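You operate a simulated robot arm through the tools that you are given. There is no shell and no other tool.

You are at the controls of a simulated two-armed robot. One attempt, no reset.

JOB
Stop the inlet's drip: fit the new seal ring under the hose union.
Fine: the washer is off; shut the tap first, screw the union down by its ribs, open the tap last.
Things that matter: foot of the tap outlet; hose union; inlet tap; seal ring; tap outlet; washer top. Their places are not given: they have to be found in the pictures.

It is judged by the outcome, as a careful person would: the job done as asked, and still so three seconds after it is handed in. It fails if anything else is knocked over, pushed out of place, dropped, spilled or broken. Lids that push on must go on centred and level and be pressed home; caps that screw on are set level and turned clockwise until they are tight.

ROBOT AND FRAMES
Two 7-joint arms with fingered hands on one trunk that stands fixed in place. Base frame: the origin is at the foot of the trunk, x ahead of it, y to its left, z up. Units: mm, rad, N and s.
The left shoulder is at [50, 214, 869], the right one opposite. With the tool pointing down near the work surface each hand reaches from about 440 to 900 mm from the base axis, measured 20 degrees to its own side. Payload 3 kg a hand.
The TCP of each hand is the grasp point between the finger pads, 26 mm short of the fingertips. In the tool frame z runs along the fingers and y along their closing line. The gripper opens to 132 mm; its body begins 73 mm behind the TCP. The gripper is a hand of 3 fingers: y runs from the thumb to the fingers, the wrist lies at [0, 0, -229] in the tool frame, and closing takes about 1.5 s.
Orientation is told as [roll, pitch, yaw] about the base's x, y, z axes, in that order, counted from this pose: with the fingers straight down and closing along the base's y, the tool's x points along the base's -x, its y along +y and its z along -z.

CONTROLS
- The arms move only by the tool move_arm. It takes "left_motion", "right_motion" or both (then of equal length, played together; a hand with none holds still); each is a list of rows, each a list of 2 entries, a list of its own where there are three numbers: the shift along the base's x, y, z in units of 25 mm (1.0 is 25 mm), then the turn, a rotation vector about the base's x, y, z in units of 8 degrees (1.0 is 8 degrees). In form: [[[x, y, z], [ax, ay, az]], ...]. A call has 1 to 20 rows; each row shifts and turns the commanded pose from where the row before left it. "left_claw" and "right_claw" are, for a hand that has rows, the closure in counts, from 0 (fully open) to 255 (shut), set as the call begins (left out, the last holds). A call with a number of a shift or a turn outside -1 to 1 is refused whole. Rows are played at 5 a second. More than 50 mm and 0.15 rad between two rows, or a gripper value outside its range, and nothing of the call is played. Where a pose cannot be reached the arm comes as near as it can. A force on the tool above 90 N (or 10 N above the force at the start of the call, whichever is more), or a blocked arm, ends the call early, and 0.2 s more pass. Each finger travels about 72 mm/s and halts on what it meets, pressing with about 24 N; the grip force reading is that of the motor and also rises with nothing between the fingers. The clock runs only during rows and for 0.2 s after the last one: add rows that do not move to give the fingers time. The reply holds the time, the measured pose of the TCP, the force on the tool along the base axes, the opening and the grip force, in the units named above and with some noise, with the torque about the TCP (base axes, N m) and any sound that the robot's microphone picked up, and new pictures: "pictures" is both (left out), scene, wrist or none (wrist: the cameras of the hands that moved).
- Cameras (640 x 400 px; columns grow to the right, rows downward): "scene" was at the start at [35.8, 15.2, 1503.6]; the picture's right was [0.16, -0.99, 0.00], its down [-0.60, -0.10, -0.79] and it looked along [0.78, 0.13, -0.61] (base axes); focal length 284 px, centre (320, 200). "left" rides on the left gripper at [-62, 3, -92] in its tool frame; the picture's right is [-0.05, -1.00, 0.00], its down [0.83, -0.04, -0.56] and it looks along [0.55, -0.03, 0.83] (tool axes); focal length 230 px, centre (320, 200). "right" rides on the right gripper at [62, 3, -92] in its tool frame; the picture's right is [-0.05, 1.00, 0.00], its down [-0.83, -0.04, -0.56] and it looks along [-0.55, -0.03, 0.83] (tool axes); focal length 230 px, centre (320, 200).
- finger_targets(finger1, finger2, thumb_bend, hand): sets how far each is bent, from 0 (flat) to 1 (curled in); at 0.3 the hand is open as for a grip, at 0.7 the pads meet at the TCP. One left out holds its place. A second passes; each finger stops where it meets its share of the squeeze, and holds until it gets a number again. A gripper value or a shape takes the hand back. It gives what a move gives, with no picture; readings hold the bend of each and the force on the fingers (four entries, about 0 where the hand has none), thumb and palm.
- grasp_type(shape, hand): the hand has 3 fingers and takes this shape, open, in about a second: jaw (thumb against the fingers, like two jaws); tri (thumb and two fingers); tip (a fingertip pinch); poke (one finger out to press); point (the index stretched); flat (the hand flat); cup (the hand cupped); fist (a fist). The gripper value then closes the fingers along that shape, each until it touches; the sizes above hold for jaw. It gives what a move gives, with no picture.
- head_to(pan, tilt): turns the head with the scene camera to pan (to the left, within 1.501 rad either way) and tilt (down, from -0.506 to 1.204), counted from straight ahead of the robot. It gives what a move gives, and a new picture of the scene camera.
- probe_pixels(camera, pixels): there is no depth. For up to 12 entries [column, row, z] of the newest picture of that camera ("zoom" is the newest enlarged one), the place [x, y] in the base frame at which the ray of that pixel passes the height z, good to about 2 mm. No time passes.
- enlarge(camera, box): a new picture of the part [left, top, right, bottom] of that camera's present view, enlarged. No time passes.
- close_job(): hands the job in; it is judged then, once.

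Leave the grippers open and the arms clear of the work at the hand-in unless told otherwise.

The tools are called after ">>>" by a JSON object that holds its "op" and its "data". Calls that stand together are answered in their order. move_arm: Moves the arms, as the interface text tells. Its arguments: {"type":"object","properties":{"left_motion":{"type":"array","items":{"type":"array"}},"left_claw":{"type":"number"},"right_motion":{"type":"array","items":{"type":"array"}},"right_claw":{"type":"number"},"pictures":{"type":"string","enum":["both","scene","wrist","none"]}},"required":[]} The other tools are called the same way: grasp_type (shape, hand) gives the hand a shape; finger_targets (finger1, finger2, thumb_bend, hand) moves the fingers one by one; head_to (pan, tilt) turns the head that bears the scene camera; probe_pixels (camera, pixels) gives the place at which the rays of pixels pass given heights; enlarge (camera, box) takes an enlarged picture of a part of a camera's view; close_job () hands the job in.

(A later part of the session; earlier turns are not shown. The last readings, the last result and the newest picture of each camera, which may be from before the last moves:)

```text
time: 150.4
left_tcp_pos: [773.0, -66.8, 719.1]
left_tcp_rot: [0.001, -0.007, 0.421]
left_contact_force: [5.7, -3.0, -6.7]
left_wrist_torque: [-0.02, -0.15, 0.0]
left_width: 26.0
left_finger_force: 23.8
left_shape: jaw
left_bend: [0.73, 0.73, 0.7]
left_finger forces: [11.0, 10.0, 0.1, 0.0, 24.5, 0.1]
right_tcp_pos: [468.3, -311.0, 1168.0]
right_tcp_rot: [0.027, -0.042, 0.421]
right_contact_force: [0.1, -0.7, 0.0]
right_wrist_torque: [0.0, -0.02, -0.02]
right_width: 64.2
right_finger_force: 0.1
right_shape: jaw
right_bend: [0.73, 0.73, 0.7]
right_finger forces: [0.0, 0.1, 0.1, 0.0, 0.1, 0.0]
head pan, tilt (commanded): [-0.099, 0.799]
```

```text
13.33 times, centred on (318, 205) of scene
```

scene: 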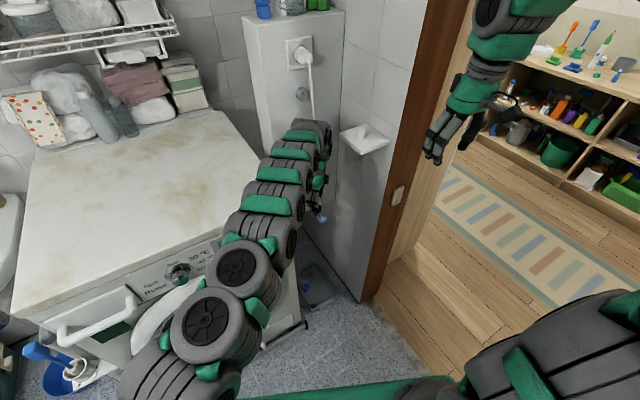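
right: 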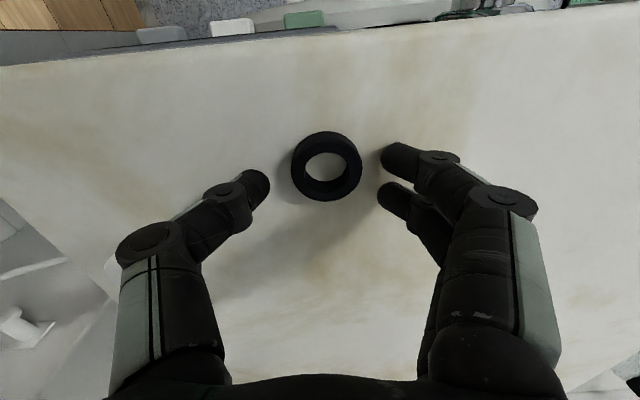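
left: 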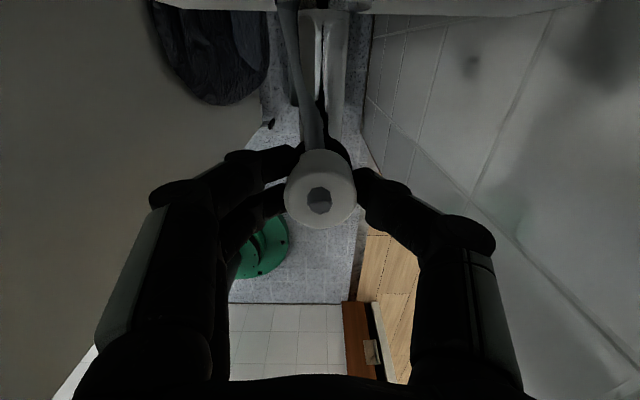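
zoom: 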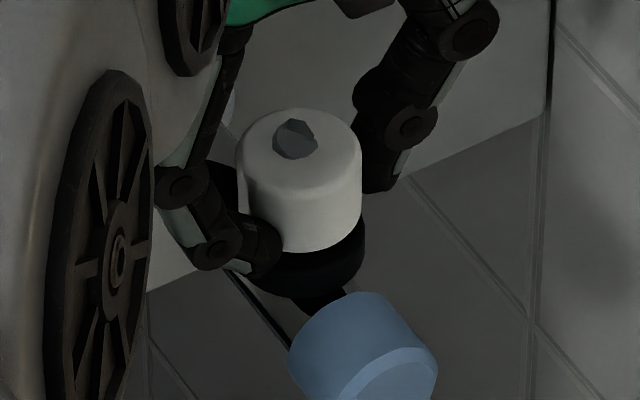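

The union is going down level, close above the ring. I add 0.5 mm descent, correct (+0.4,-0.3) mm, and turn 48° more.

>>> {"op": "move_arm", "data": {"left_motion": [[[0.016, -0.012, -0.02], [0, 0, 0]], [[0, 0, -0.018], [0, 0, -1]], [[0, 0, -0.018], [0, 0, -1]], [[0, 0, -0.018], [0, 0, -1]]], "pictures": "none"}}

>>> {"op": "move_arm", "data": {"left_motion": [[[0, 0, -0.018], [0, 0, -1]], [[0, 0, -0.018], [0, 0, -1]], [[0, 0, -0.018], [0, 0, -1]]], "pictures": "wrist"}}

>>> {"op": "enlarge", "data": {"camera": "scene", "box": [303, 190, 333, 220]}}

```text
time: 151.4
left_tcp_pos: [773.4, -68.4, 717.2]
left_tcp_rot: [0.001, -0.009, 0.002]
left_contact_force: [-2.8, -0.3, -0.4]
left_wrist_torque: [0.03, 0.05, 0.03]
left_width: 26.1
left_finger_force: 23.8
left_shape: jaw
left_bend: [0.73, 0.73, 0.7]
left_finger forces: [10.8, 12.7, 0.1, 0.1, 22.3, 0.0]
right_tcp_pos: [468.9, -310.4, 1168.2]
right_tcp_rot: [0.029, -0.041, 0.419]
right_contact_force: [0.1, 0.3, -0.1]
right_wrist_torque: [0.01, 0.02, 0.04]
right_width: 64.0
right_finger_force: 0.1
right_shape: jaw
right_bend: [0.73, 0.73, 0.7]
right_finger forces: [0.0, 0.1, 0.0, 0.0, 0.0, 0.0]
head pan, tilt (commanded): [-0.099, 0.799]
```

```text
time: 152.2
left_tcp_pos: [774.1, -68.6, 717.9]
left_tcp_rot: [-0.001, -0.008, -0.417]
left_contact_force: [-5.4, 2.0, -6.7]
left_wrist_torque: [0.05, 0.1, 0.02]
left_width: 25.9
left_finger_force: 23.8
left_shape: jaw
left_bend: [0.73, 0.73, 0.7]
left_finger forces: [10.1, 12.4, 0.0, 0.0, 21.8, 0.0]
right_tcp_pos: [468.4, -311.1, 1169.8]
right_tcp_rot: [0.027, -0.042, 0.419]
right_contact_force: [-0.7, 0.8, 0.4]
right_wrist_torque: [0.01, 0.0, 0.0]
right_width: 63.9
right_finger_force: 0.1
right_shape: jaw
right_bend: [0.73, 0.73, 0.7]
right_finger forces: [0.0, 0.0, 0.1, 0.0, 0.0, 0.0]
head pan, tilt (commanded): [-0.099, 0.799]
```

left: 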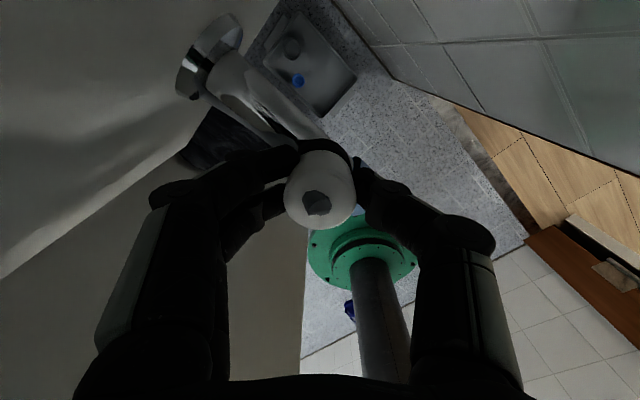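

```text
13.33 times, centred on (318, 205) of scene
```

zoom: 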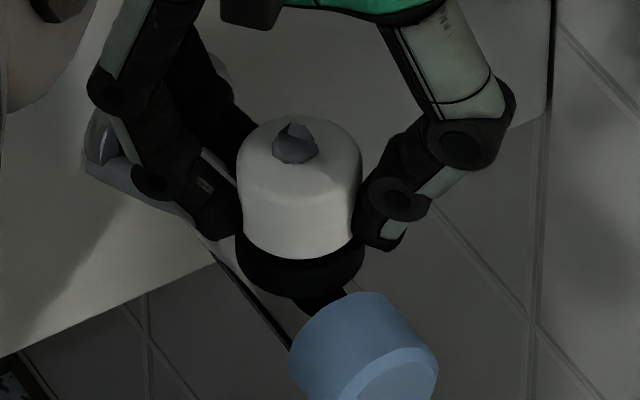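

Nearly down on the ring. I correct and turn 40° more.

>>> {"op": "move_arm", "data": {"left_motion": [[[-0.016, 0.006, -0.02], [0, 0, 0]], [[0, 0, -0.02], [0, 0, -1]], [[0, 0, -0.02], [0, 0, -1]], [[0, 0, -0.02], [0, 0, -1]]], "pictures": "none"}}

>>> {"op": "move_arm", "data": {"left_motion": [[[0, 0, -0.02], [0, 0, -1]], [[0, 0, -0.02], [0, 0, -1]], [[0, 0, -0.02], [0, 0, -1]]], "pictures": "wrist"}}

>>> {"op": "enlarge", "data": {"camera": "scene", "box": [303, 190, 333, 220]}}

```text
time: 153.2
left_tcp_pos: [774.6, -69.0, 714.5]
left_tcp_rot: [0.0, -0.009, -0.835]
left_contact_force: [-4.8, -0.7, -2.1]
left_wrist_torque: [-0.02, 0.06, 0.04]
left_width: 25.9
left_finger_force: 23.5
left_shape: jaw
left_bend: [0.73, 0.73, 0.7]
left_finger forces: [10.3, 11.6, 0.1, 0.1, 24.1, 0.0]
right_tcp_pos: [467.9, -310.1, 1169.7]
right_tcp_rot: [0.028, -0.042, 0.419]
right_contact_force: [0.4, 0.4, 1.4]
right_wrist_torque: [0.03, 0.01, 0.0]
right_width: 64.2
right_finger_force: 0.0
right_shape: jaw
right_bend: [0.73, 0.73, 0.7]
right_finger forces: [0.1, 0.0, 0.0, 0.0, 0.1, 0.1]
head pan, tilt (commanded): [-0.099, 0.799]
```

```text
time: 154.0
left_tcp_pos: [773.9, -68.6, 712.8]
left_tcp_rot: [0.001, -0.009, -1.252]
left_contact_force: [-3.6, -6.1, 4.2]
left_wrist_torque: [-0.14, 0.08, 0.3]
left_width: 25.9
left_finger_force: 24.1
left_shape: jaw
left_bend: [0.73, 0.73, 0.7]
left_finger forces: [10.4, 11.5, 0.0, 0.1, 28.2, 0.1]
right_tcp_pos: [468.6, -311.1, 1168.3]
right_tcp_rot: [0.027, -0.042, 0.422]
right_contact_force: [-0.2, 0.3, 0.0]
right_wrist_torque: [-0.03, 0.01, 0.01]
right_width: 64.2
right_finger_force: 0.1
right_shape: jaw
right_bend: [0.73, 0.73, 0.7]
right_finger forces: [0.1, 0.0, 0.0, 0.0, 0.1, 0.0]
head pan, tilt (commanded): [-0.099, 0.799]
```

left: 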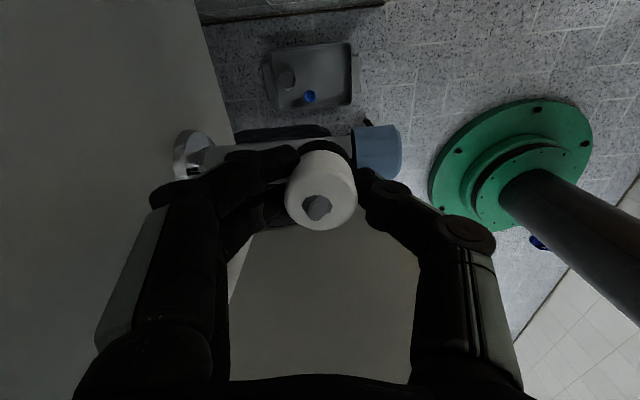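

```text
13.33 times, centred on (318, 205) of scene
```

zoom: 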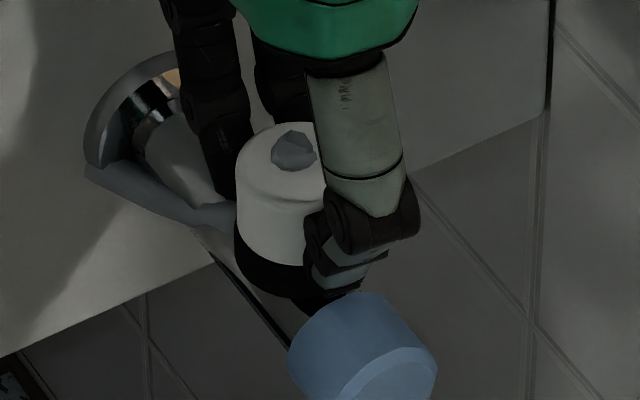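

A resisting torque of 0.3 N·m appears: the union is meeting the ring. For the final tightening I open, wind back 96°, and grip again.

>>> {"op": "move_arm", "data": {"left_motion": [[[0, 0, 0], [0, 0, 0]], [[0, 0, 0], [0, 0, 0]], [[0, 0, 0], [0, 0, 0]], [[0, 0, 0.06], [0, 0, 0]]], "left_claw": 100, "pictures": "none"}}

>>> {"op": "move_arm", "data": {"left_motion": [[[0, 0, 0], [0, 0, 1]], [[0, 0, 0], [0, 0, 1]], [[0, 0, 0], [0, 0, 1]], [[0, 0, 0], [0, 0, 1]], [[0, 0, 0], [0, 0, 1]], [[0, 0, 0], [0, 0, 1]], [[0, 0, 0], [0, 0, 1]], [[0, 0, 0], [0, 0, 1]], [[0, 0, 0], [0, 0, 1]], [[0, 0, 0], [0, 0, 1]], [[0, 0, 0], [0, 0, 1]], [[0, 0, 0], [0, 0, 1]], [[0, 0, 0], [0, 0, 1]], [[0, 0, 0], [0, 0, 1]]], "pictures": "wrist"}}

>>> {"op": "enlarge", "data": {"camera": "left", "box": [250, 90, 400, 240]}}

>>> {"op": "enlarge", "data": {"camera": "scene", "box": [303, 190, 333, 220]}}

```text
time: 155.0
left_tcp_pos: [772.8, -68.1, 715.3]
left_tcp_rot: [0.0, -0.009, -1.253]
left_contact_force: [-0.3, 0.2, 0.2]
left_wrist_torque: [-0.05, -0.02, 0.01]
left_width: 79.8
left_finger_force: 0.1
left_shape: jaw
left_bend: [0.71, 0.71, 0.71]
left_finger forces: [0.0, 0.0, 0.0, 0.0, 0.0, 0.0]
right_tcp_pos: [468.4, -310.1, 1169.3]
right_tcp_rot: [0.028, -0.042, 0.421]
right_contact_force: [-0.1, 0.3, -1.5]
right_wrist_torque: [-0.01, 0.01, -0.03]
right_width: 64.0
right_finger_force: 0.0
right_shape: jaw
right_bend: [0.73, 0.73, 0.7]
right_finger forces: [0.0, 0.0, 0.0, 0.0, 0.0, 0.1]
head pan, tilt (commanded): [-0.099, 0.799]
```

```text
time: 158.0
left_tcp_pos: [774.4, -68.3, 713.9]
left_tcp_rot: [0.001, -0.01, 0.707]
left_contact_force: [-0.8, 0.3, 1.0]
left_wrist_torque: [0.01, 0.0, 0.01]
left_width: 79.7
left_finger_force: 0.1
left_shape: jaw
left_bend: [0.71, 0.71, 0.71]
left_finger forces: [0.0, 0.0, 0.0, 0.0, 0.0, 0.0]
right_tcp_pos: [467.8, -312.0, 1168.8]
right_tcp_rot: [0.028, -0.043, 0.419]
right_contact_force: [-0.3, -0.1, 0.7]
right_wrist_torque: [0.0, 0.02, -0.02]
right_width: 64.1
right_finger_force: 0.1
right_shape: jaw
right_bend: [0.73, 0.73, 0.7]
right_finger forces: [0.1, 0.0, 0.0, 0.0, 0.0, 0.1]
head pan, tilt (commanded): [-0.099, 0.799]
```

left: 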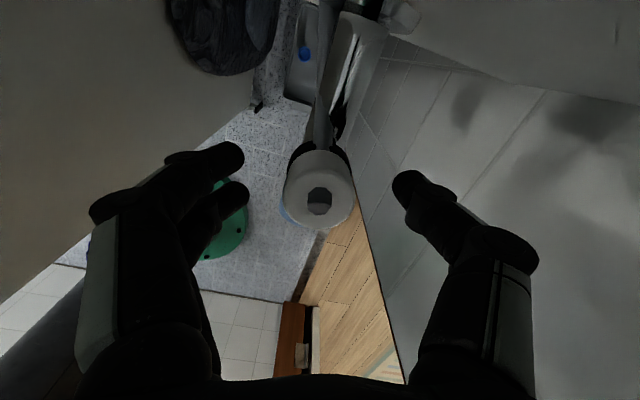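

```text
2.67 times, centred on (325, 165) of left
```

zoom: 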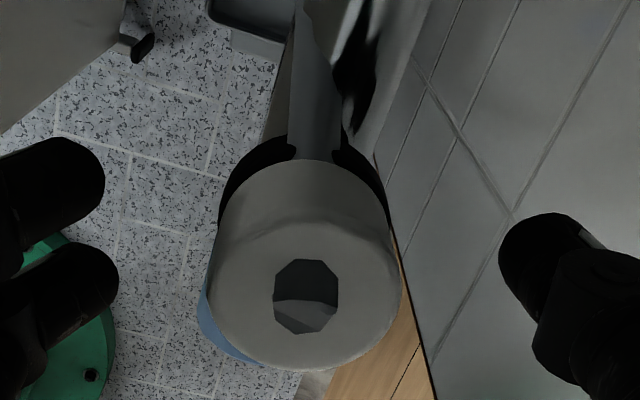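

```text
13.33 times, centred on (318, 205) of scene
```

zoom: 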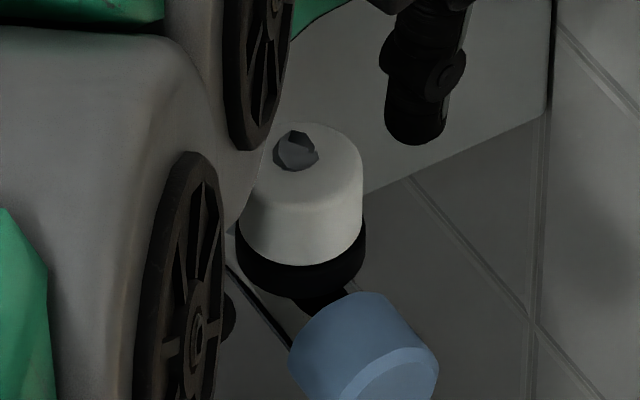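

Now yaw 40°. I close again and turn clockwise in small steps, watching the torque.

>>> {"op": "move_arm", "data": {"left_motion": [[[-0.01, -0.01, 0], [0, 0, 0]], [[0, 0, 0], [0, 0, 0]], [[0, 0, 0], [0, 0, 0]], [[0, 0, 0], [0, 0, 0]], [[0, 0, 0], [0, 0, 0]], [[0, 0, 0], [0, 0, 0]]], "left_claw": 255, "pictures": "none"}}

>>> {"op": "move_arm", "data": {"left_motion": [[[0, 0, -0.015], [0, 0, -1]], [[0, 0, -0.01], [0, 0, -1]]], "pictures": "wrist"}}

>>> {"op": "enlarge", "data": {"camera": "left", "box": [250, 90, 400, 240]}}

```text
time: 159.4
left_tcp_pos: [773.4, -68.1, 713.9]
left_tcp_rot: [-0.001, -0.008, 0.701]
left_contact_force: [0.4, -0.4, -2.9]
left_wrist_torque: [0.02, -0.02, 0.09]
left_width: 26.7
left_finger_force: 24.4
left_shape: jaw
left_bend: [0.73, 0.73, 0.7]
left_finger forces: [10.8, 11.0, 0.0, 0.0, 21.4, 0.1]
right_tcp_pos: [468.3, -310.5, 1168.8]
right_tcp_rot: [0.028, -0.041, 0.421]
right_contact_force: [-0.5, -0.3, -1.2]
right_wrist_torque: [0.01, -0.04, 0.01]
right_width: 64.1
right_finger_force: 0.0
right_shape: jaw
right_bend: [0.73, 0.73, 0.7]
right_finger forces: [0.0, 0.0, 0.0, 0.0, 0.1, 0.0]
head pan, tilt (commanded): [-0.099, 0.799]
```

```text
time: 160.0
left_tcp_pos: [771.7, -69.7, 713.7]
left_tcp_rot: [-0.001, -0.006, 0.419]
left_contact_force: [-8.3, -0.3, 3.2]
left_wrist_torque: [0.01, 0.15, 0.61]
left_width: 26.6
left_finger_force: 24.1
left_shape: jaw
left_bend: [0.73, 0.73, 0.7]
left_finger forces: [11.7, 16.4, 0.1, 0.0, 18.5, 0.0]
right_tcp_pos: [467.1, -310.3, 1168.8]
right_tcp_rot: [0.027, -0.042, 0.421]
right_contact_force: [-0.7, -0.8, -0.6]
right_wrist_torque: [0.0, 0.02, -0.02]
right_width: 63.9
right_finger_force: 0.0
right_shape: jaw
right_bend: [0.73, 0.73, 0.7]
right_finger forces: [0.1, 0.0, 0.0, 0.0, 0.1, 0.0]
head pan, tilt (commanded): [-0.099, 0.799]
```

left: 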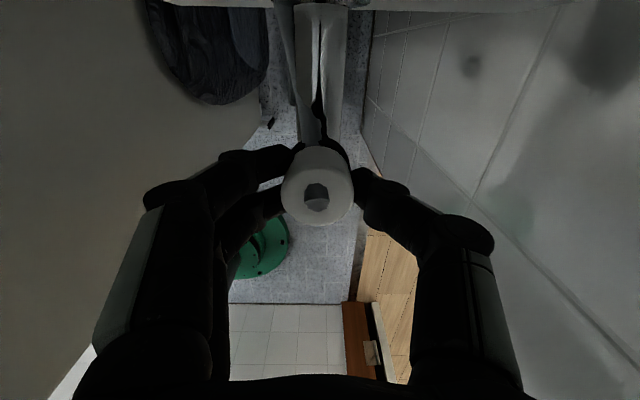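

```text
2.67 times, centred on (325, 165) of left
```

zoom: 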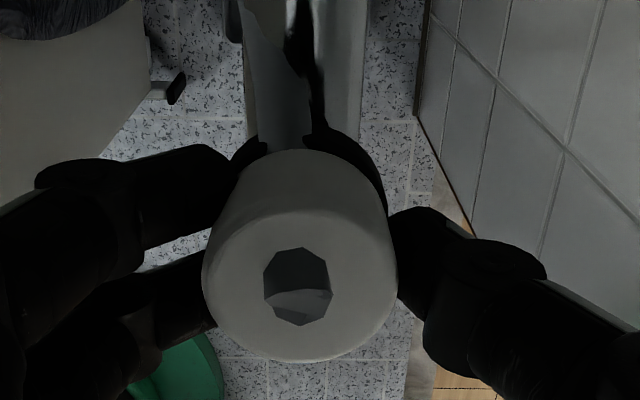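

Torque has risen to 0.61 N·m: tight or nearly so. I turn another 16° to see whether the union still follows or the fingers slip.

>>> {"op": "move_arm", "data": {"left_motion": [[[0.02, 0, -0.005], [0, 0, -1]], [[0.01, 0, 0], [0, 0, -1]]], "pictures": "wrist"}}

>>> {"op": "enlarge", "data": {"camera": "left", "box": [250, 90, 400, 240]}}

>>> {"op": "enlarge", "data": {"camera": "scene", "box": [303, 190, 333, 220]}}

```text
time: 160.6
left_tcp_pos: [773.6, -68.7, 711.9]
left_tcp_rot: [-0.001, -0.006, 0.142]
left_contact_force: [-18.1, -4.1, 6.1]
left_wrist_torque: [0.04, 0.41, 1.16]
left_width: 26.2
left_finger_force: 24.0
left_shape: jaw
left_bend: [0.73, 0.74, 0.7]
left_finger forces: [7.8, 35.0, 0.0, 0.0, 25.0, 0.0]
right_tcp_pos: [467.1, -311.5, 1168.9]
right_tcp_rot: [0.029, -0.042, 0.421]
right_contact_force: [-0.1, 0.0, 0.9]
right_wrist_torque: [-0.02, 0.01, 0.02]
right_width: 64.3
right_finger_force: 0.1
right_shape: jaw
right_bend: [0.73, 0.73, 0.7]
right_finger forces: [0.0, 0.0, 0.0, 0.1, 0.1, 0.0]
head pan, tilt (commanded): [-0.099, 0.799]
```

left: 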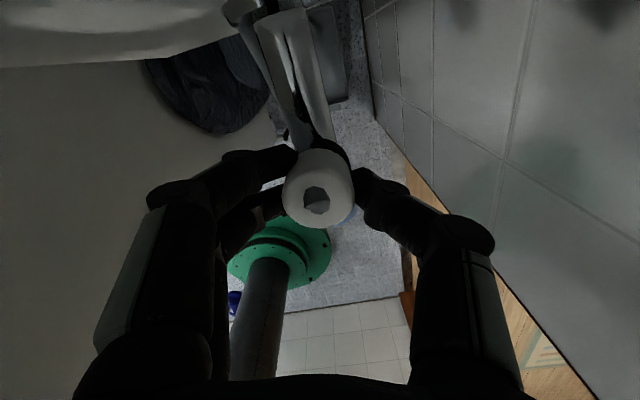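

```text
2.67 times, centred on (325, 165) of left
```

zoom: 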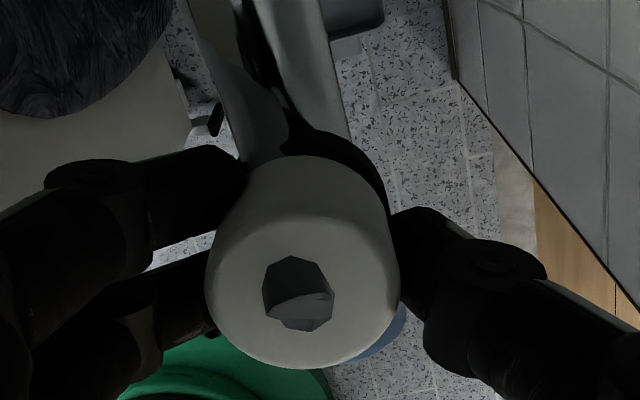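

```text
13.33 times, centred on (318, 205) of scene
```

zoom: 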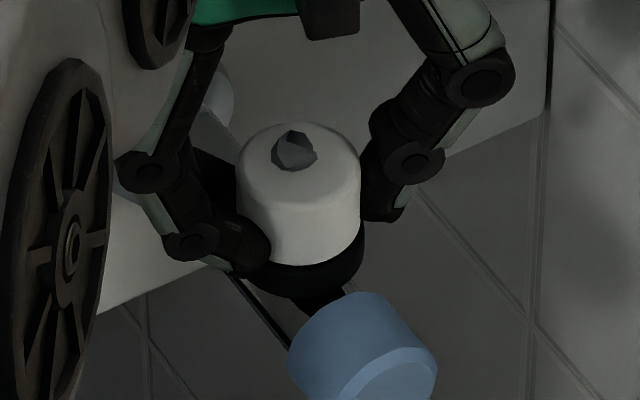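

Torque now 1.16 N·m with the union seated flat on the ring: it's tight. I open the left hand and check.

>>> {"op": "move_arm", "data": {"left_motion": [[[0, 0, 0], [0, 0, 0]], [[0, 0, 0], [0, 0, 0]], [[0, 0, 0], [0, 0, 0]], [[0, 0, 0], [0, 0, 0]]], "left_claw": 100, "pictures": "wrist"}}

>>> {"op": "enlarge", "data": {"camera": "left", "box": [250, 90, 400, 240]}}

>>> {"op": "enlarge", "data": {"camera": "scene", "box": [303, 190, 333, 220]}}

```text
time: 161.6
left_tcp_pos: [774.0, -68.0, 712.5]
left_tcp_rot: [-0.001, -0.008, 0.144]
left_contact_force: [-0.5, 0.2, 0.8]
left_wrist_torque: [0.01, 0.0, 0.03]
left_width: 80.0
left_finger_force: 0.0
left_shape: jaw
left_bend: [0.71, 0.71, 0.71]
left_finger forces: [0.0, 0.0, 0.0, 0.0, 0.0, 0.1]
right_tcp_pos: [467.1, -311.1, 1169.1]
right_tcp_rot: [0.028, -0.043, 0.42]
right_contact_force: [-0.2, -0.3, 0.2]
right_wrist_torque: [-0.01, -0.01, 0.01]
right_width: 64.0
right_finger_force: 0.1
right_shape: jaw
right_bend: [0.73, 0.73, 0.7]
right_finger forces: [0.0, 0.0, 0.0, 0.0, 0.0, 0.1]
head pan, tilt (commanded): [-0.099, 0.799]
```

left: 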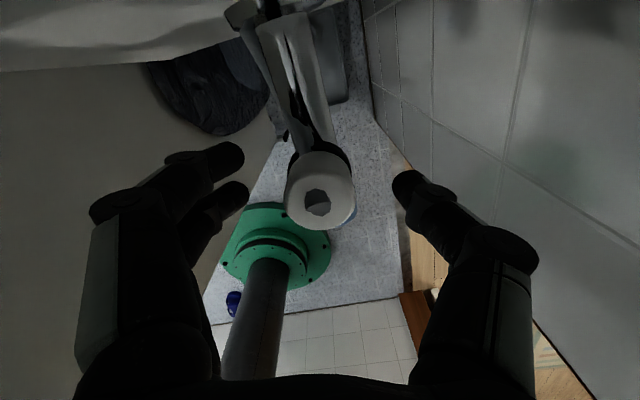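

```text
2.67 times, centred on (325, 165) of left
```

zoom: 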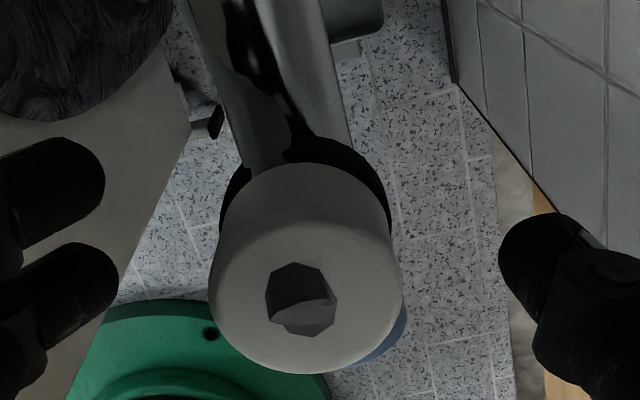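

```text
13.33 times, centred on (318, 205) of scene
```

zoom: 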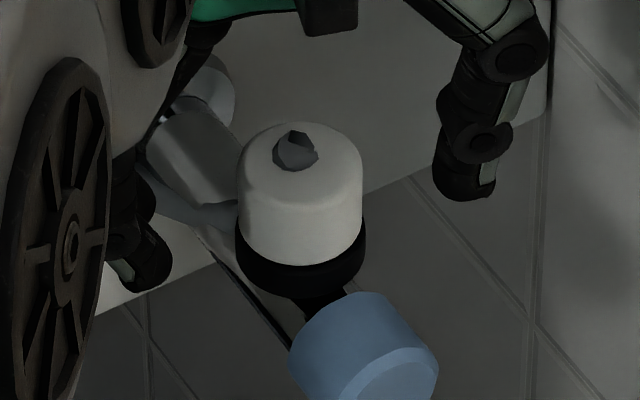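

Union, ring and foot are closed up, at the union's original height. I withdraw the left hand: up, back, and away over the washer.

>>> {"op": "move_arm", "data": {"left_motion": [[[0, 0, 0.5], [0, 0, 0]], [[0, 0, 0.7], [0, 0, 0]], [[0, 0, 0.7], [0, 0, 0]], [[-0.95, 0.08, 0.1], [0, 0, 0]], [[-0.95, 0.08, 0.1], [0, 0, 0]], [[-0.95, 0.08, 0.1], [0, 0, 0]], [[-0.95, 0.08, 0.1], [0, 0, 0]], [[-0.95, 0.08, 0.1], [0, 0, 0]], [[0, 0, 1], [0, 0, 0]], [[0, 0, 1], [0, 0, 0]], [[0, 0, 1], [0, 0, 0]], [[0, 0, 1], [0, 0, 0]], [[0, 0, 1], [0, 0, 0]], [[0, 0, 1], [0, 0, 0]], [[0, 0, 1], [0, 0, 0]], [[0, 0, 1], [0, 0, 0]], [[0, 0, 1], [0, 0, 0]], [[0, 0, 1], [0, 0, 0]], [[0, 0, 1], [0, 0, 0]], [[0, 0, 1], [0, 0, 0]]], "pictures": "scene"}}

>>> {"op": "move_arm", "data": {"left_motion": [[[-0.5, 0.85, 0.2], [0, 0, 0]], [[-0.5, 0.85, 0.2], [0, 0, 0]], [[-0.5, 0.85, 0.2], [0, 0, 0]], [[-0.5, 0.85, 0.2], [0, 0, 0]], [[-0.5, 0.85, 0.2], [0, 0, 0]], [[-0.5, 0.85, 0.2], [0, 0, 0]], [[-0.5, 0.85, 0.2], [0, 0, 0]], [[-0.5, 0.85, 0.2], [0, 0, 0]], [[-0.5, 0.85, 0.2], [0, 0, 0]], [[-0.3, 0.85, 0.2], [0, 0, 0]], [[-0.3, 0.85, 0.2], [0, 0, 0]], [[-0.3, 0.85, 0.2], [0, 0, 0]]], "left_claw": 0, "pictures": "scene"}}

>>> {"op": "enlarge", "data": {"camera": "scene", "box": [303, 190, 333, 220]}}

```text
time: 165.8
left_tcp_pos: [656.9, -58.6, 1076.9]
left_tcp_rot: [-0.002, -0.008, 0.144]
left_contact_force: [0.2, -0.3, -0.4]
left_wrist_torque: [0.01, -0.03, -0.01]
left_width: 79.4
left_finger_force: 0.0
left_shape: jaw
left_bend: [0.71, 0.71, 0.71]
left_finger forces: [0.1, 0.0, 0.0, 0.0, 0.0, 0.1]
right_tcp_pos: [467.5, -311.1, 1168.2]
right_tcp_rot: [0.03, -0.042, 0.42]
right_contact_force: [0.2, -0.2, 0.5]
right_wrist_torque: [-0.01, 0.02, 0.01]
right_width: 64.1
right_finger_force: 0.1
right_shape: jaw
right_bend: [0.73, 0.73, 0.7]
right_finger forces: [0.1, 0.0, 0.1, 0.0, 0.1, 0.1]
head pan, tilt (commanded): [-0.099, 0.799]
```

scene: 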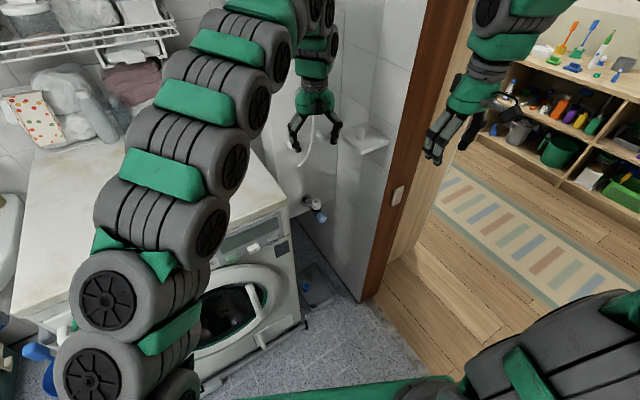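

```text
time: 168.4
left_tcp_pos: [521.2, 195.0, 1133.4]
left_tcp_rot: [0.0, -0.008, 0.145]
left_contact_force: [0.3, -0.7, -1.3]
left_wrist_torque: [-0.03, 0.01, 0.02]
left_width: 131.7
left_finger_force: 0.0
left_shape: jaw
left_bend: [0.3, 0.3, 0.3]
left_finger forces: [0.0, 0.0, 0.0, 0.0, 0.0, 0.0]
right_tcp_pos: [468.2, -310.1, 1168.2]
right_tcp_rot: [0.029, -0.043, 0.421]
right_contact_force: [-0.8, -1.1, -0.4]
right_wrist_torque: [-0.03, 0.0, 0.04]
right_width: 64.0
right_finger_force: 0.1
right_shape: jaw
right_bend: [0.73, 0.73, 0.7]
right_finger forces: [0.0, 0.0, 0.0, 0.0, 0.1, 0.0]
head pan, tilt (commanded): [-0.099, 0.799]
```

scene: 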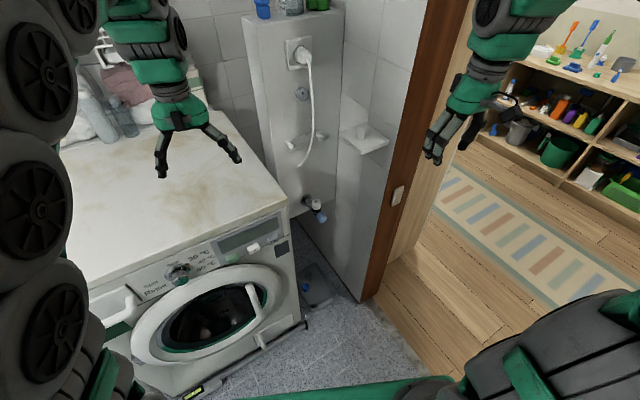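

```text
13.33 times, centred on (318, 205) of scene
```

zoom: 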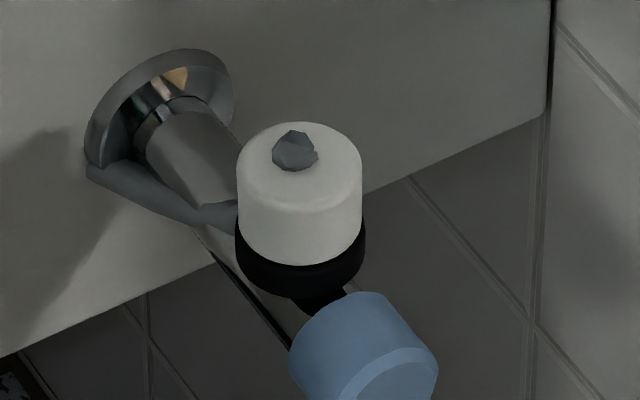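

The union is seated level on the ring. Last step: opening the tap with the right hand. I lower it on the right side first.

>>> {"op": "move_arm", "data": {"right_motion": [[[0.1, -0.03, -1], [0, 0, 0]], [[0.1, -0.03, -1], [0, 0, 0]], [[0.1, -0.03, -1], [0, 0, 0]], [[0.1, -0.03, -1], [0, 0, 0]], [[0.1, -0.03, -1], [0, 0, 0]], [[0.1, -0.03, -1], [0, 0, 0]], [[0.1, -0.03, -1], [0, 0, 0]], [[0.1, -0.03, -1], [0, 0, 0]], [[0.1, -0.03, -1], [0, 0, 0]], [[0.1, -0.03, -1], [0, 0, 0]], [[0.1, -0.03, -1], [0, 0, 0]], [[0.1, -0.03, -1], [0, 0, 0]]], "right_claw": 80, "pictures": "scene"}}

>>> {"op": "move_arm", "data": {"right_motion": [[[0.913, 0.84, -0.28], [0.41, -0.912, 0]], [[0.913, 0.84, -0.28], [0.41, -0.912, 0]], [[0.913, 0.84, -0.28], [0.41, -0.912, 0]], [[0.913, 0.84, -0.28], [0.41, -0.912, 0]], [[0.913, 0.84, -0.28], [0.41, -0.912, 0]]], "pictures": "scene"}}

```text
time: 171.0
left_tcp_pos: [521.7, 195.5, 1132.5]
left_tcp_rot: [0.001, -0.01, 0.143]
left_contact_force: [0.5, 0.8, -0.2]
left_wrist_torque: [0.02, 0.0, -0.03]
left_width: 131.9
left_finger_force: 0.0
left_shape: jaw
left_bend: [0.3, 0.3, 0.3]
left_finger forces: [0.0, 0.0, 0.0, 0.0, 0.1, 0.0]
right_tcp_pos: [496.3, -320.9, 869.4]
right_tcp_rot: [0.029, -0.045, 0.422]
right_contact_force: [0.7, -0.6, -0.7]
right_wrist_torque: [0.01, 0.01, -0.02]
right_width: 90.3
right_finger_force: 0.1
right_shape: jaw
right_bend: [0.69, 0.69, 0.65]
right_finger forces: [0.1, 0.0, 0.1, 0.1, 0.0, 0.1]
head pan, tilt (commanded): [-0.099, 0.799]
```

scene: 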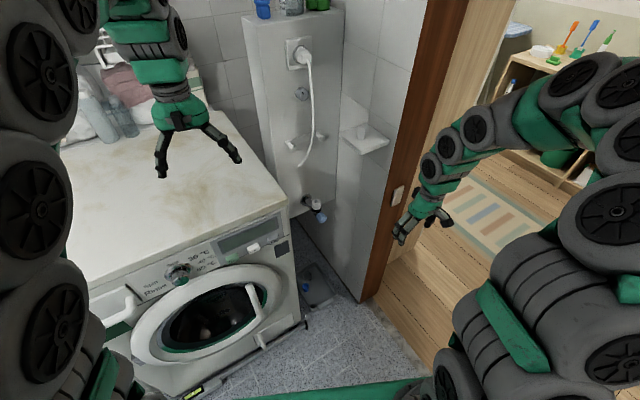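

```text
time: 172.2
left_tcp_pos: [520.6, 194.9, 1132.2]
left_tcp_rot: [-0.001, -0.008, 0.144]
left_contact_force: [1.2, 0.2, -0.6]
left_wrist_torque: [0.0, -0.01, -0.02]
left_width: 131.8
left_finger_force: 0.0
left_shape: jaw
left_bend: [0.3, 0.3, 0.3]
left_finger forces: [0.1, 0.1, 0.1, 0.0, 0.1, 0.0]
right_tcp_pos: [612.6, -212.8, 833.7]
right_tcp_rot: [0.03, -0.74, 0.419]
right_contact_force: [0.3, 0.4, 0.3]
right_wrist_torque: [-0.02, 0.01, 0.04]
right_width: 90.3
right_finger_force: 0.0
right_shape: jaw
right_bend: [0.69, 0.69, 0.65]
right_finger forces: [0.0, 0.0, 0.1, 0.0, 0.0, 0.0]
head pan, tilt (commanded): [-0.099, 0.799]
```

scene: 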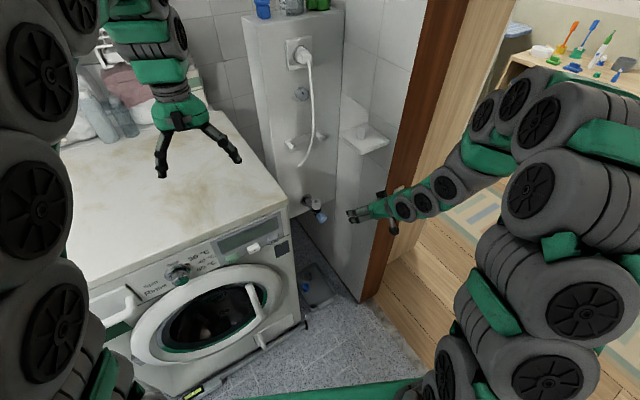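

I continue pitching up to level, keeping the wrist far enough from the shoulder.

>>> {"op": "move_arm", "data": {"right_motion": [[[0.9, 0.75, -0.1], [0.41, -0.912, 0]], [[0.9, 0.75, -0.1], [0.41, -0.912, 0]], [[0.9, 0.75, -0.1], [0.41, -0.912, 0]], [[0.25, 0.6, -0.48], [0.41, -0.912, 0]], [[0.25, 0.6, -0.48], [0.41, -0.912, 0]], [[0.25, 0.6, -0.48], [0.39, -0.87, 0]]], "pictures": "both"}}

```text
time: 173.6
left_tcp_pos: [521.3, 195.0, 1132.0]
left_tcp_rot: [0.0, -0.009, 0.142]
left_contact_force: [0.2, -1.3, 0.0]
left_wrist_torque: [-0.01, 0.01, 0.05]
left_width: 131.9
left_finger_force: 0.1
left_shape: jaw
left_bend: [0.3, 0.3, 0.3]
left_finger forces: [0.0, 0.0, 0.1, 0.1, 0.0, 0.0]
right_tcp_pos: [698.5, -114.4, 791.1]
right_tcp_rot: [2.616, -1.568, -2.167]
right_contact_force: [-0.2, 0.2, -0.2]
right_wrist_torque: [-0.03, 0.01, 0.02]
right_width: 90.2
right_finger_force: 0.0
right_shape: jaw
right_bend: [0.69, 0.69, 0.65]
right_finger forces: [0.1, 0.0, 0.1, 0.0, 0.0, 0.0]
head pan, tilt (commanded): [-0.099, 0.799]
```

scene: 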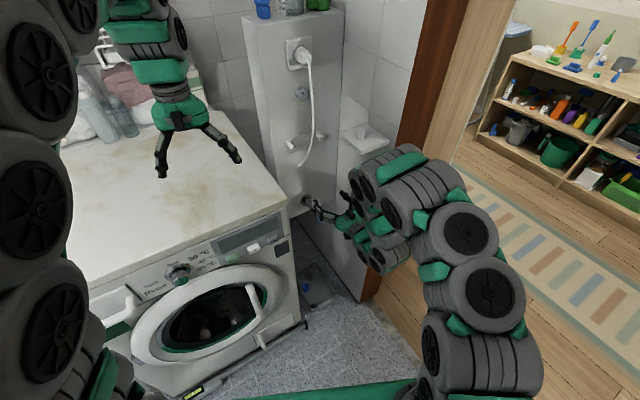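
right: 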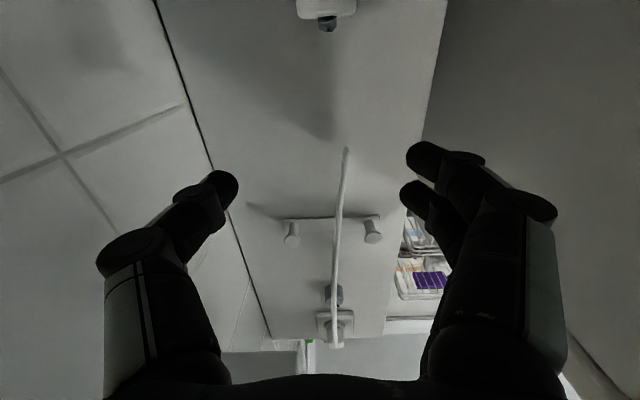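

The hand is level above and in front of the handle. I trim sideways, roll the hand +40° (so that the opening turn ends at about -50°), and lower to the handle's axis height.

>>> {"op": "move_arm", "data": {"right_motion": [[[-0.19, 0.384, 0], [0, 0, -0.17]], [[0, 0, 0], [0.911, 0.41, 0]], [[0, 0, 0], [0.911, 0.41, 0]], [[0, 0, 0], [0.911, 0.41, 0]], [[0, 0, 0], [0.911, 0.41, 0]], [[0, 0, 0], [0.911, 0.41, 0]], [[0, 0, -0.9], [0, 0, 0]], [[0, 0, -0.9], [0, 0, 0]], [[0, 0, -0.9], [0, 0, 0]], [[0, 0, -0.9], [0, 0, 0]], [[0, 0, -0.9], [0, 0, 0]], [[0, 0, -0.76], [0, 0, 0]]], "pictures": "both"}}

>>> {"op": "enlarge", "data": {"camera": "right", "box": [240, 40, 440, 220]}}

>>> {"op": "enlarge", "data": {"camera": "scene", "box": [295, 185, 355, 235]}}

```text
time: 176.2
left_tcp_pos: [521.7, 195.5, 1132.3]
left_tcp_rot: [0.002, -0.008, 0.143]
left_contact_force: [-1.0, -0.9, 0.6]
left_wrist_torque: [-0.03, -0.04, -0.02]
left_width: 131.9
left_finger_force: 0.0
left_shape: jaw
left_bend: [0.3, 0.3, 0.3]
left_finger forces: [0.0, 0.1, 0.0, 0.0, 0.0, 0.0]
right_tcp_pos: [693.1, -103.4, 658.3]
right_tcp_rot: [1.573, -0.872, -1.147]
right_contact_force: [0.3, -0.7, 0.0]
right_wrist_torque: [0.02, 0.01, 0.04]
right_width: 89.9
right_finger_force: 0.1
right_shape: jaw
right_bend: [0.69, 0.69, 0.65]
right_finger forces: [0.0, 0.1, 0.0, 0.0, 0.1, 0.1]
head pan, tilt (commanded): [-0.099, 0.799]
```

scene: 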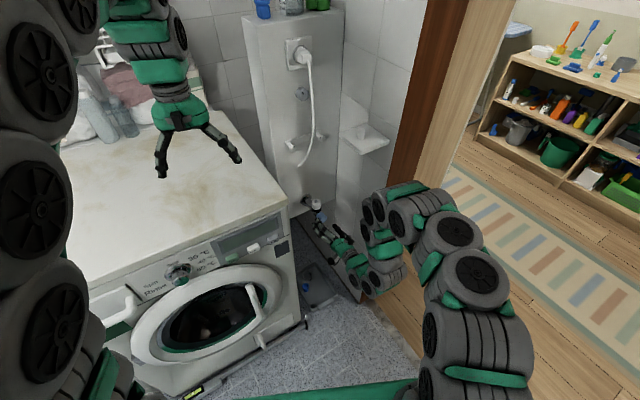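
right: 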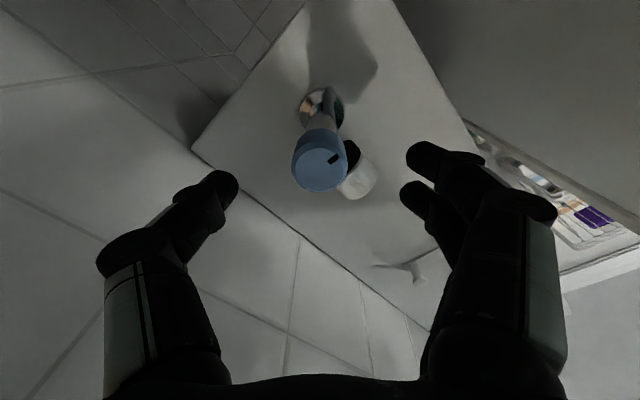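

```text
2.22 times, centred on (340, 130) of right
```

zoom: 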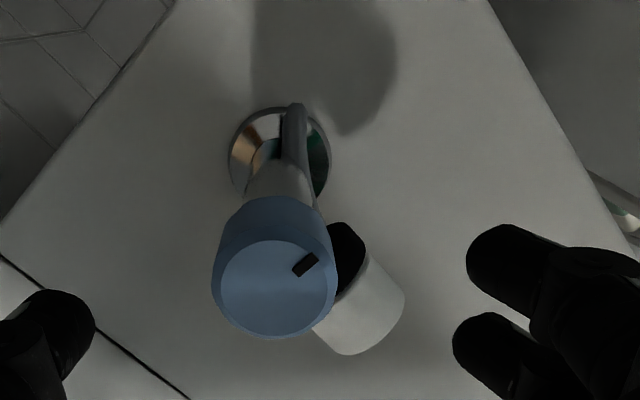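

```text
8.00 times, centred on (325, 210) of scene
```

zoom: 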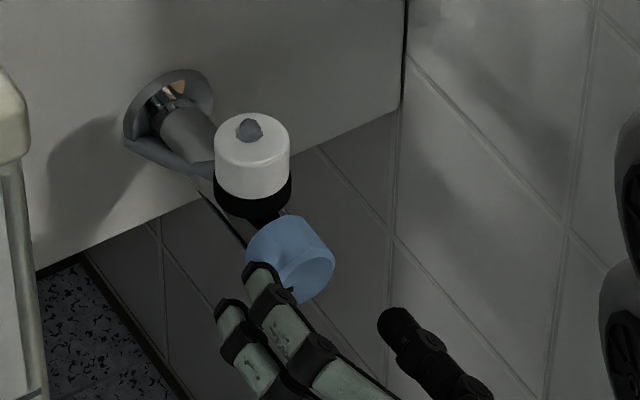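

All clear: the mark points left (shut). I advance to 5 mm short of the handle's face plane, so the fingertips end well before the union.

>>> {"op": "move_arm", "data": {"right_motion": [[[0.433, 0.172, 0.016], [0, 0, 0]], [[0.433, 0.172, 0.016], [0, 0, 0]], [[0.433, 0.172, 0.016], [0, 0, 0]]], "pictures": "wrist"}}

>>> {"op": "enlarge", "data": {"camera": "scene", "box": [295, 185, 355, 235]}}

>>> {"op": "enlarge", "data": {"camera": "right", "box": [240, 80, 440, 260]}}

```text
time: 177.0
left_tcp_pos: [520.5, 193.3, 1132.7]
left_tcp_rot: [0.0, -0.009, 0.143]
left_contact_force: [-0.2, 0.7, -0.4]
left_wrist_torque: [0.02, -0.01, 0.02]
left_width: 131.9
left_finger_force: 0.1
left_shape: jaw
left_bend: [0.3, 0.3, 0.3]
left_finger forces: [0.0, 0.0, 0.0, 0.0, 0.0, 0.0]
right_tcp_pos: [725.2, -92.0, 660.3]
right_tcp_rot: [1.574, -0.875, -1.147]
right_contact_force: [-0.4, 0.0, 0.0]
right_wrist_torque: [-0.02, 0.0, 0.03]
right_width: 90.1
right_finger_force: 0.1
right_shape: jaw
right_bend: [0.69, 0.69, 0.65]
right_finger forces: [0.0, 0.0, 0.0, 0.0, 0.0, 0.0]
head pan, tilt (commanded): [-0.099, 0.799]
```

right: 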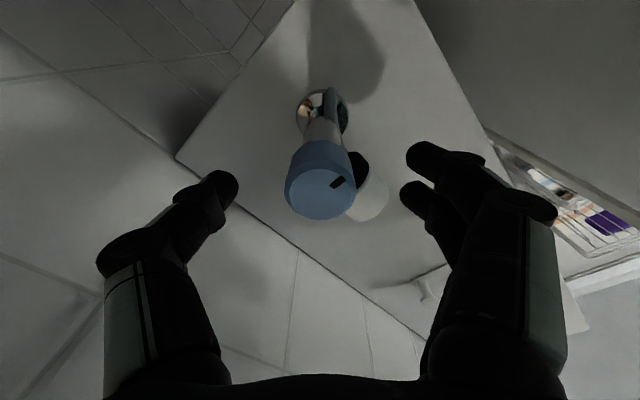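

```text
8.00 times, centred on (325, 210) of scene
```

zoom: 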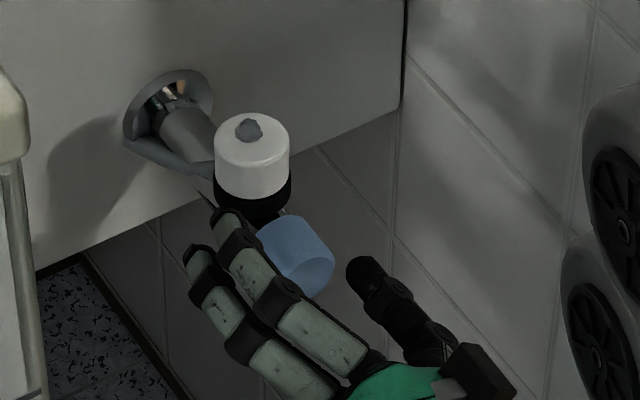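

```text
2.22 times, centred on (340, 170) of right
```

zoom: 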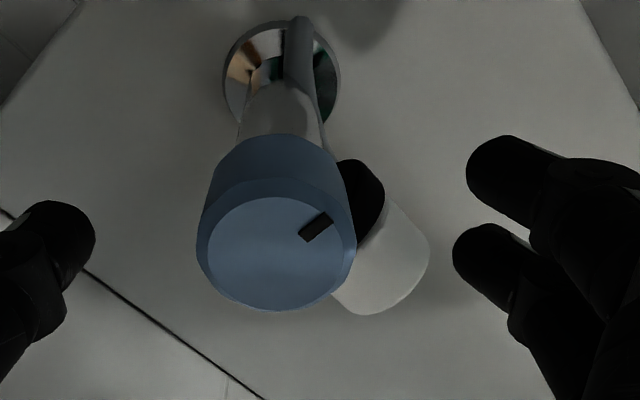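

Centred. I close on the handle.

>>> {"op": "move_arm", "data": {"right_motion": [[[0, 0, 0], [0, 0, 0]], [[0, 0, 0], [0, 0, 0]], [[0, 0, 0], [0, 0, 0]], [[0, 0, 0], [0, 0, 0]], [[0, 0, 0], [0, 0, 0]], [[0, 0, 0], [0, 0, 0]]], "right_claw": 255, "pictures": "wrist"}}

>>> {"op": "enlarge", "data": {"camera": "scene", "box": [295, 185, 355, 235]}}

>>> {"op": "enlarge", "data": {"camera": "right", "box": [240, 80, 440, 260]}}

```text
time: 178.4
left_tcp_pos: [521.7, 194.4, 1133.1]
left_tcp_rot: [-0.001, -0.009, 0.144]
left_contact_force: [0.2, 0.9, 0.0]
left_wrist_torque: [0.0, -0.02, -0.01]
left_width: 131.7
left_finger_force: 0.0
left_shape: jaw
left_bend: [0.3, 0.3, 0.3]
left_finger forces: [0.0, 0.1, 0.0, 0.0, 0.0, 0.1]
right_tcp_pos: [726.7, -91.7, 661.5]
right_tcp_rot: [1.577, -0.874, -1.149]
right_contact_force: [3.7, 1.0, 0.6]
right_wrist_torque: [-0.02, -0.01, 0.0]
right_width: 27.4
right_finger_force: 23.7
right_shape: jaw
right_bend: [0.73, 0.73, 0.7]
right_finger forces: [11.0, 10.8, 0.1, 0.1, 21.7, 0.0]
head pan, tilt (commanded): [-0.099, 0.799]
```

right: 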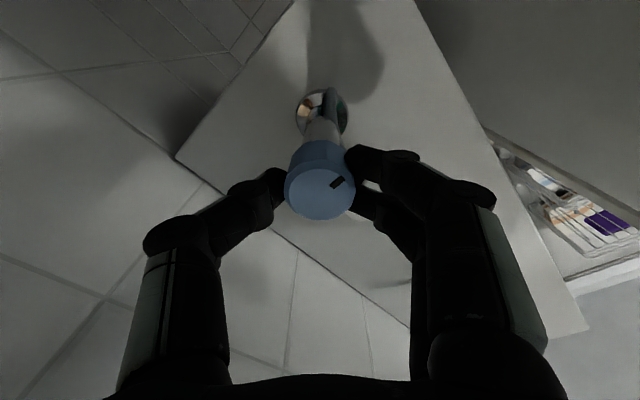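

```text
8.00 times, centred on (325, 210) of scene
```

zoom: 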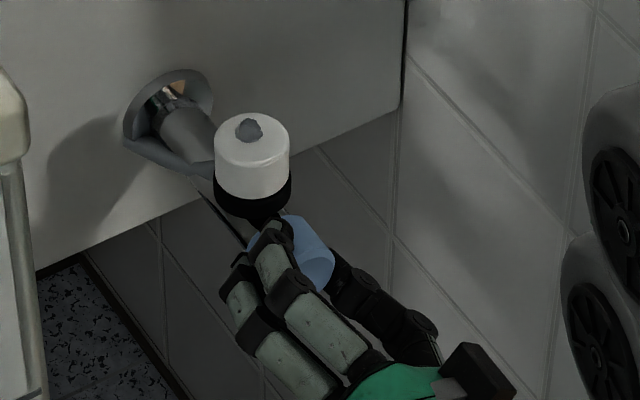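

```text
2.22 times, centred on (340, 170) of right
```

zoom: 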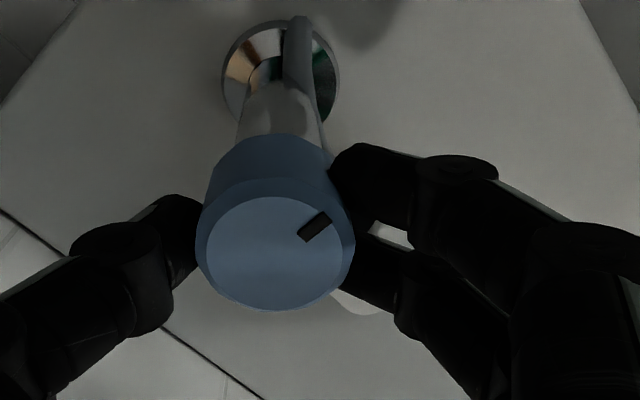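

Gripped evenly. I turn counter-clockwise (seen from the front) by 32° and read forces.

>>> {"op": "move_arm", "data": {"right_motion": [[[0, 0, 0], [-0.911, -0.41, 0]], [[0, 0, 0], [-0.911, -0.41, 0]], [[0, 0, 0], [-0.911, -0.41, 0]], [[0, 0, 0], [-0.911, -0.41, 0]]], "pictures": "wrist"}}

>>> {"op": "enlarge", "data": {"camera": "right", "box": [240, 80, 440, 260]}}

```text
time: 179.4
left_tcp_pos: [520.6, 194.9, 1133.3]
left_tcp_rot: [0.0, -0.009, 0.143]
left_contact_force: [-0.3, 0.4, 0.4]
left_wrist_torque: [-0.03, 0.01, 0.02]
left_width: 132.0
left_finger_force: 0.0
left_shape: jaw
left_bend: [0.3, 0.3, 0.3]
left_finger forces: [0.1, 0.1, 0.0, 0.1, 0.1, 0.1]
right_tcp_pos: [725.8, -90.8, 660.9]
right_tcp_rot: [1.584, -1.431, -1.158]
right_contact_force: [8.7, 4.7, 1.3]
right_wrist_torque: [0.07, -0.08, 0.12]
right_width: 27.5
right_finger_force: 24.3
right_shape: jaw
right_bend: [0.73, 0.73, 0.7]
right_finger forces: [11.1, 11.8, 0.1, 0.0, 21.5, 0.0]
head pan, tilt (commanded): [-0.099, 0.799]
```

right: 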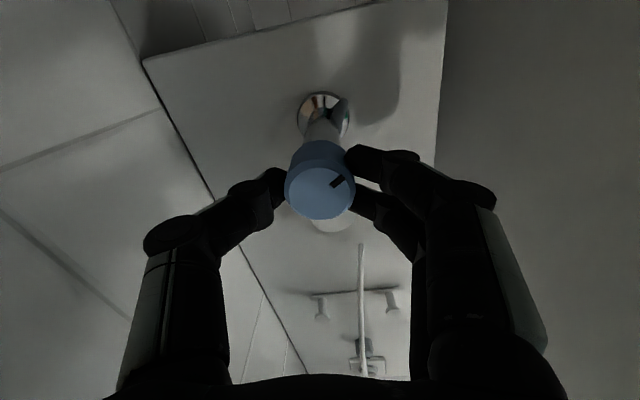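

```text
2.22 times, centred on (340, 170) of right
```

zoom: 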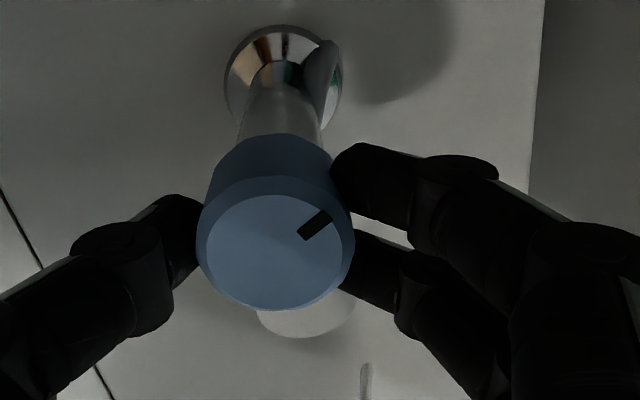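

The handle follows. I correct 0.8 mm forward and turn 40° more.

>>> {"op": "move_arm", "data": {"right_motion": [[[0.028, 0.012, 0], [-0.911, -0.41, 0]], [[0, 0, 0], [-0.911, -0.41, 0]], [[0, 0, 0], [-0.911, -0.41, 0]], [[0, 0, 0], [-0.911, -0.41, 0]], [[0, 0, 0], [-0.911, -0.41, 0]]], "pictures": "wrist"}}

>>> {"op": "enlarge", "data": {"camera": "right", "box": [240, 80, 440, 260]}}

```text
time: 180.6
left_tcp_pos: [520.9, 195.0, 1133.4]
left_tcp_rot: [-0.001, -0.008, 0.142]
left_contact_force: [-0.2, 1.1, 0.5]
left_wrist_torque: [-0.01, -0.01, 0.01]
left_width: 132.1
left_finger_force: 0.1
left_shape: jaw
left_bend: [0.3, 0.3, 0.3]
left_finger forces: [0.0, 0.0, 0.0, 0.0, 0.0, 0.1]
right_tcp_pos: [726.4, -91.9, 660.1]
right_tcp_rot: [-1.571, -1.013, 1.999]
right_contact_force: [-10.5, 2.7, 15.7]
right_wrist_torque: [0.13, -0.26, 0.17]
right_width: 27.4
right_finger_force: 24.3
right_shape: jaw
right_bend: [0.73, 0.73, 0.7]
right_finger forces: [9.4, 16.6, 0.0, 0.1, 25.6, 0.0]
head pan, tilt (commanded): [-0.099, 0.799]
```

right: 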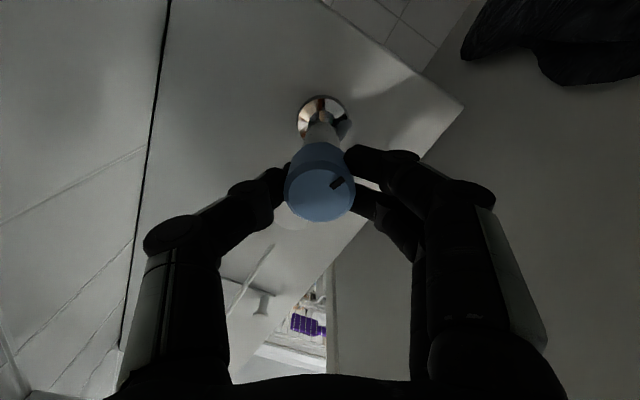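

```text
2.22 times, centred on (340, 170) of right
```

zoom: 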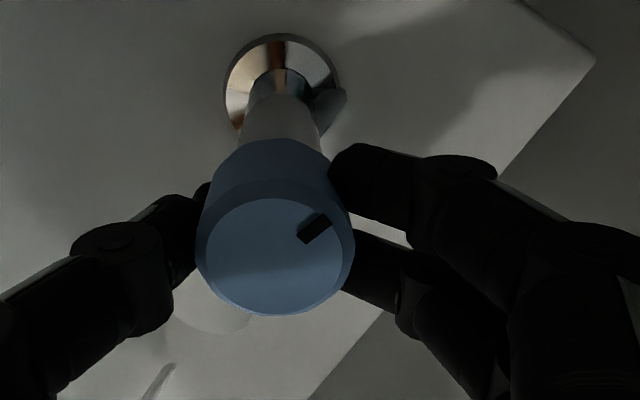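

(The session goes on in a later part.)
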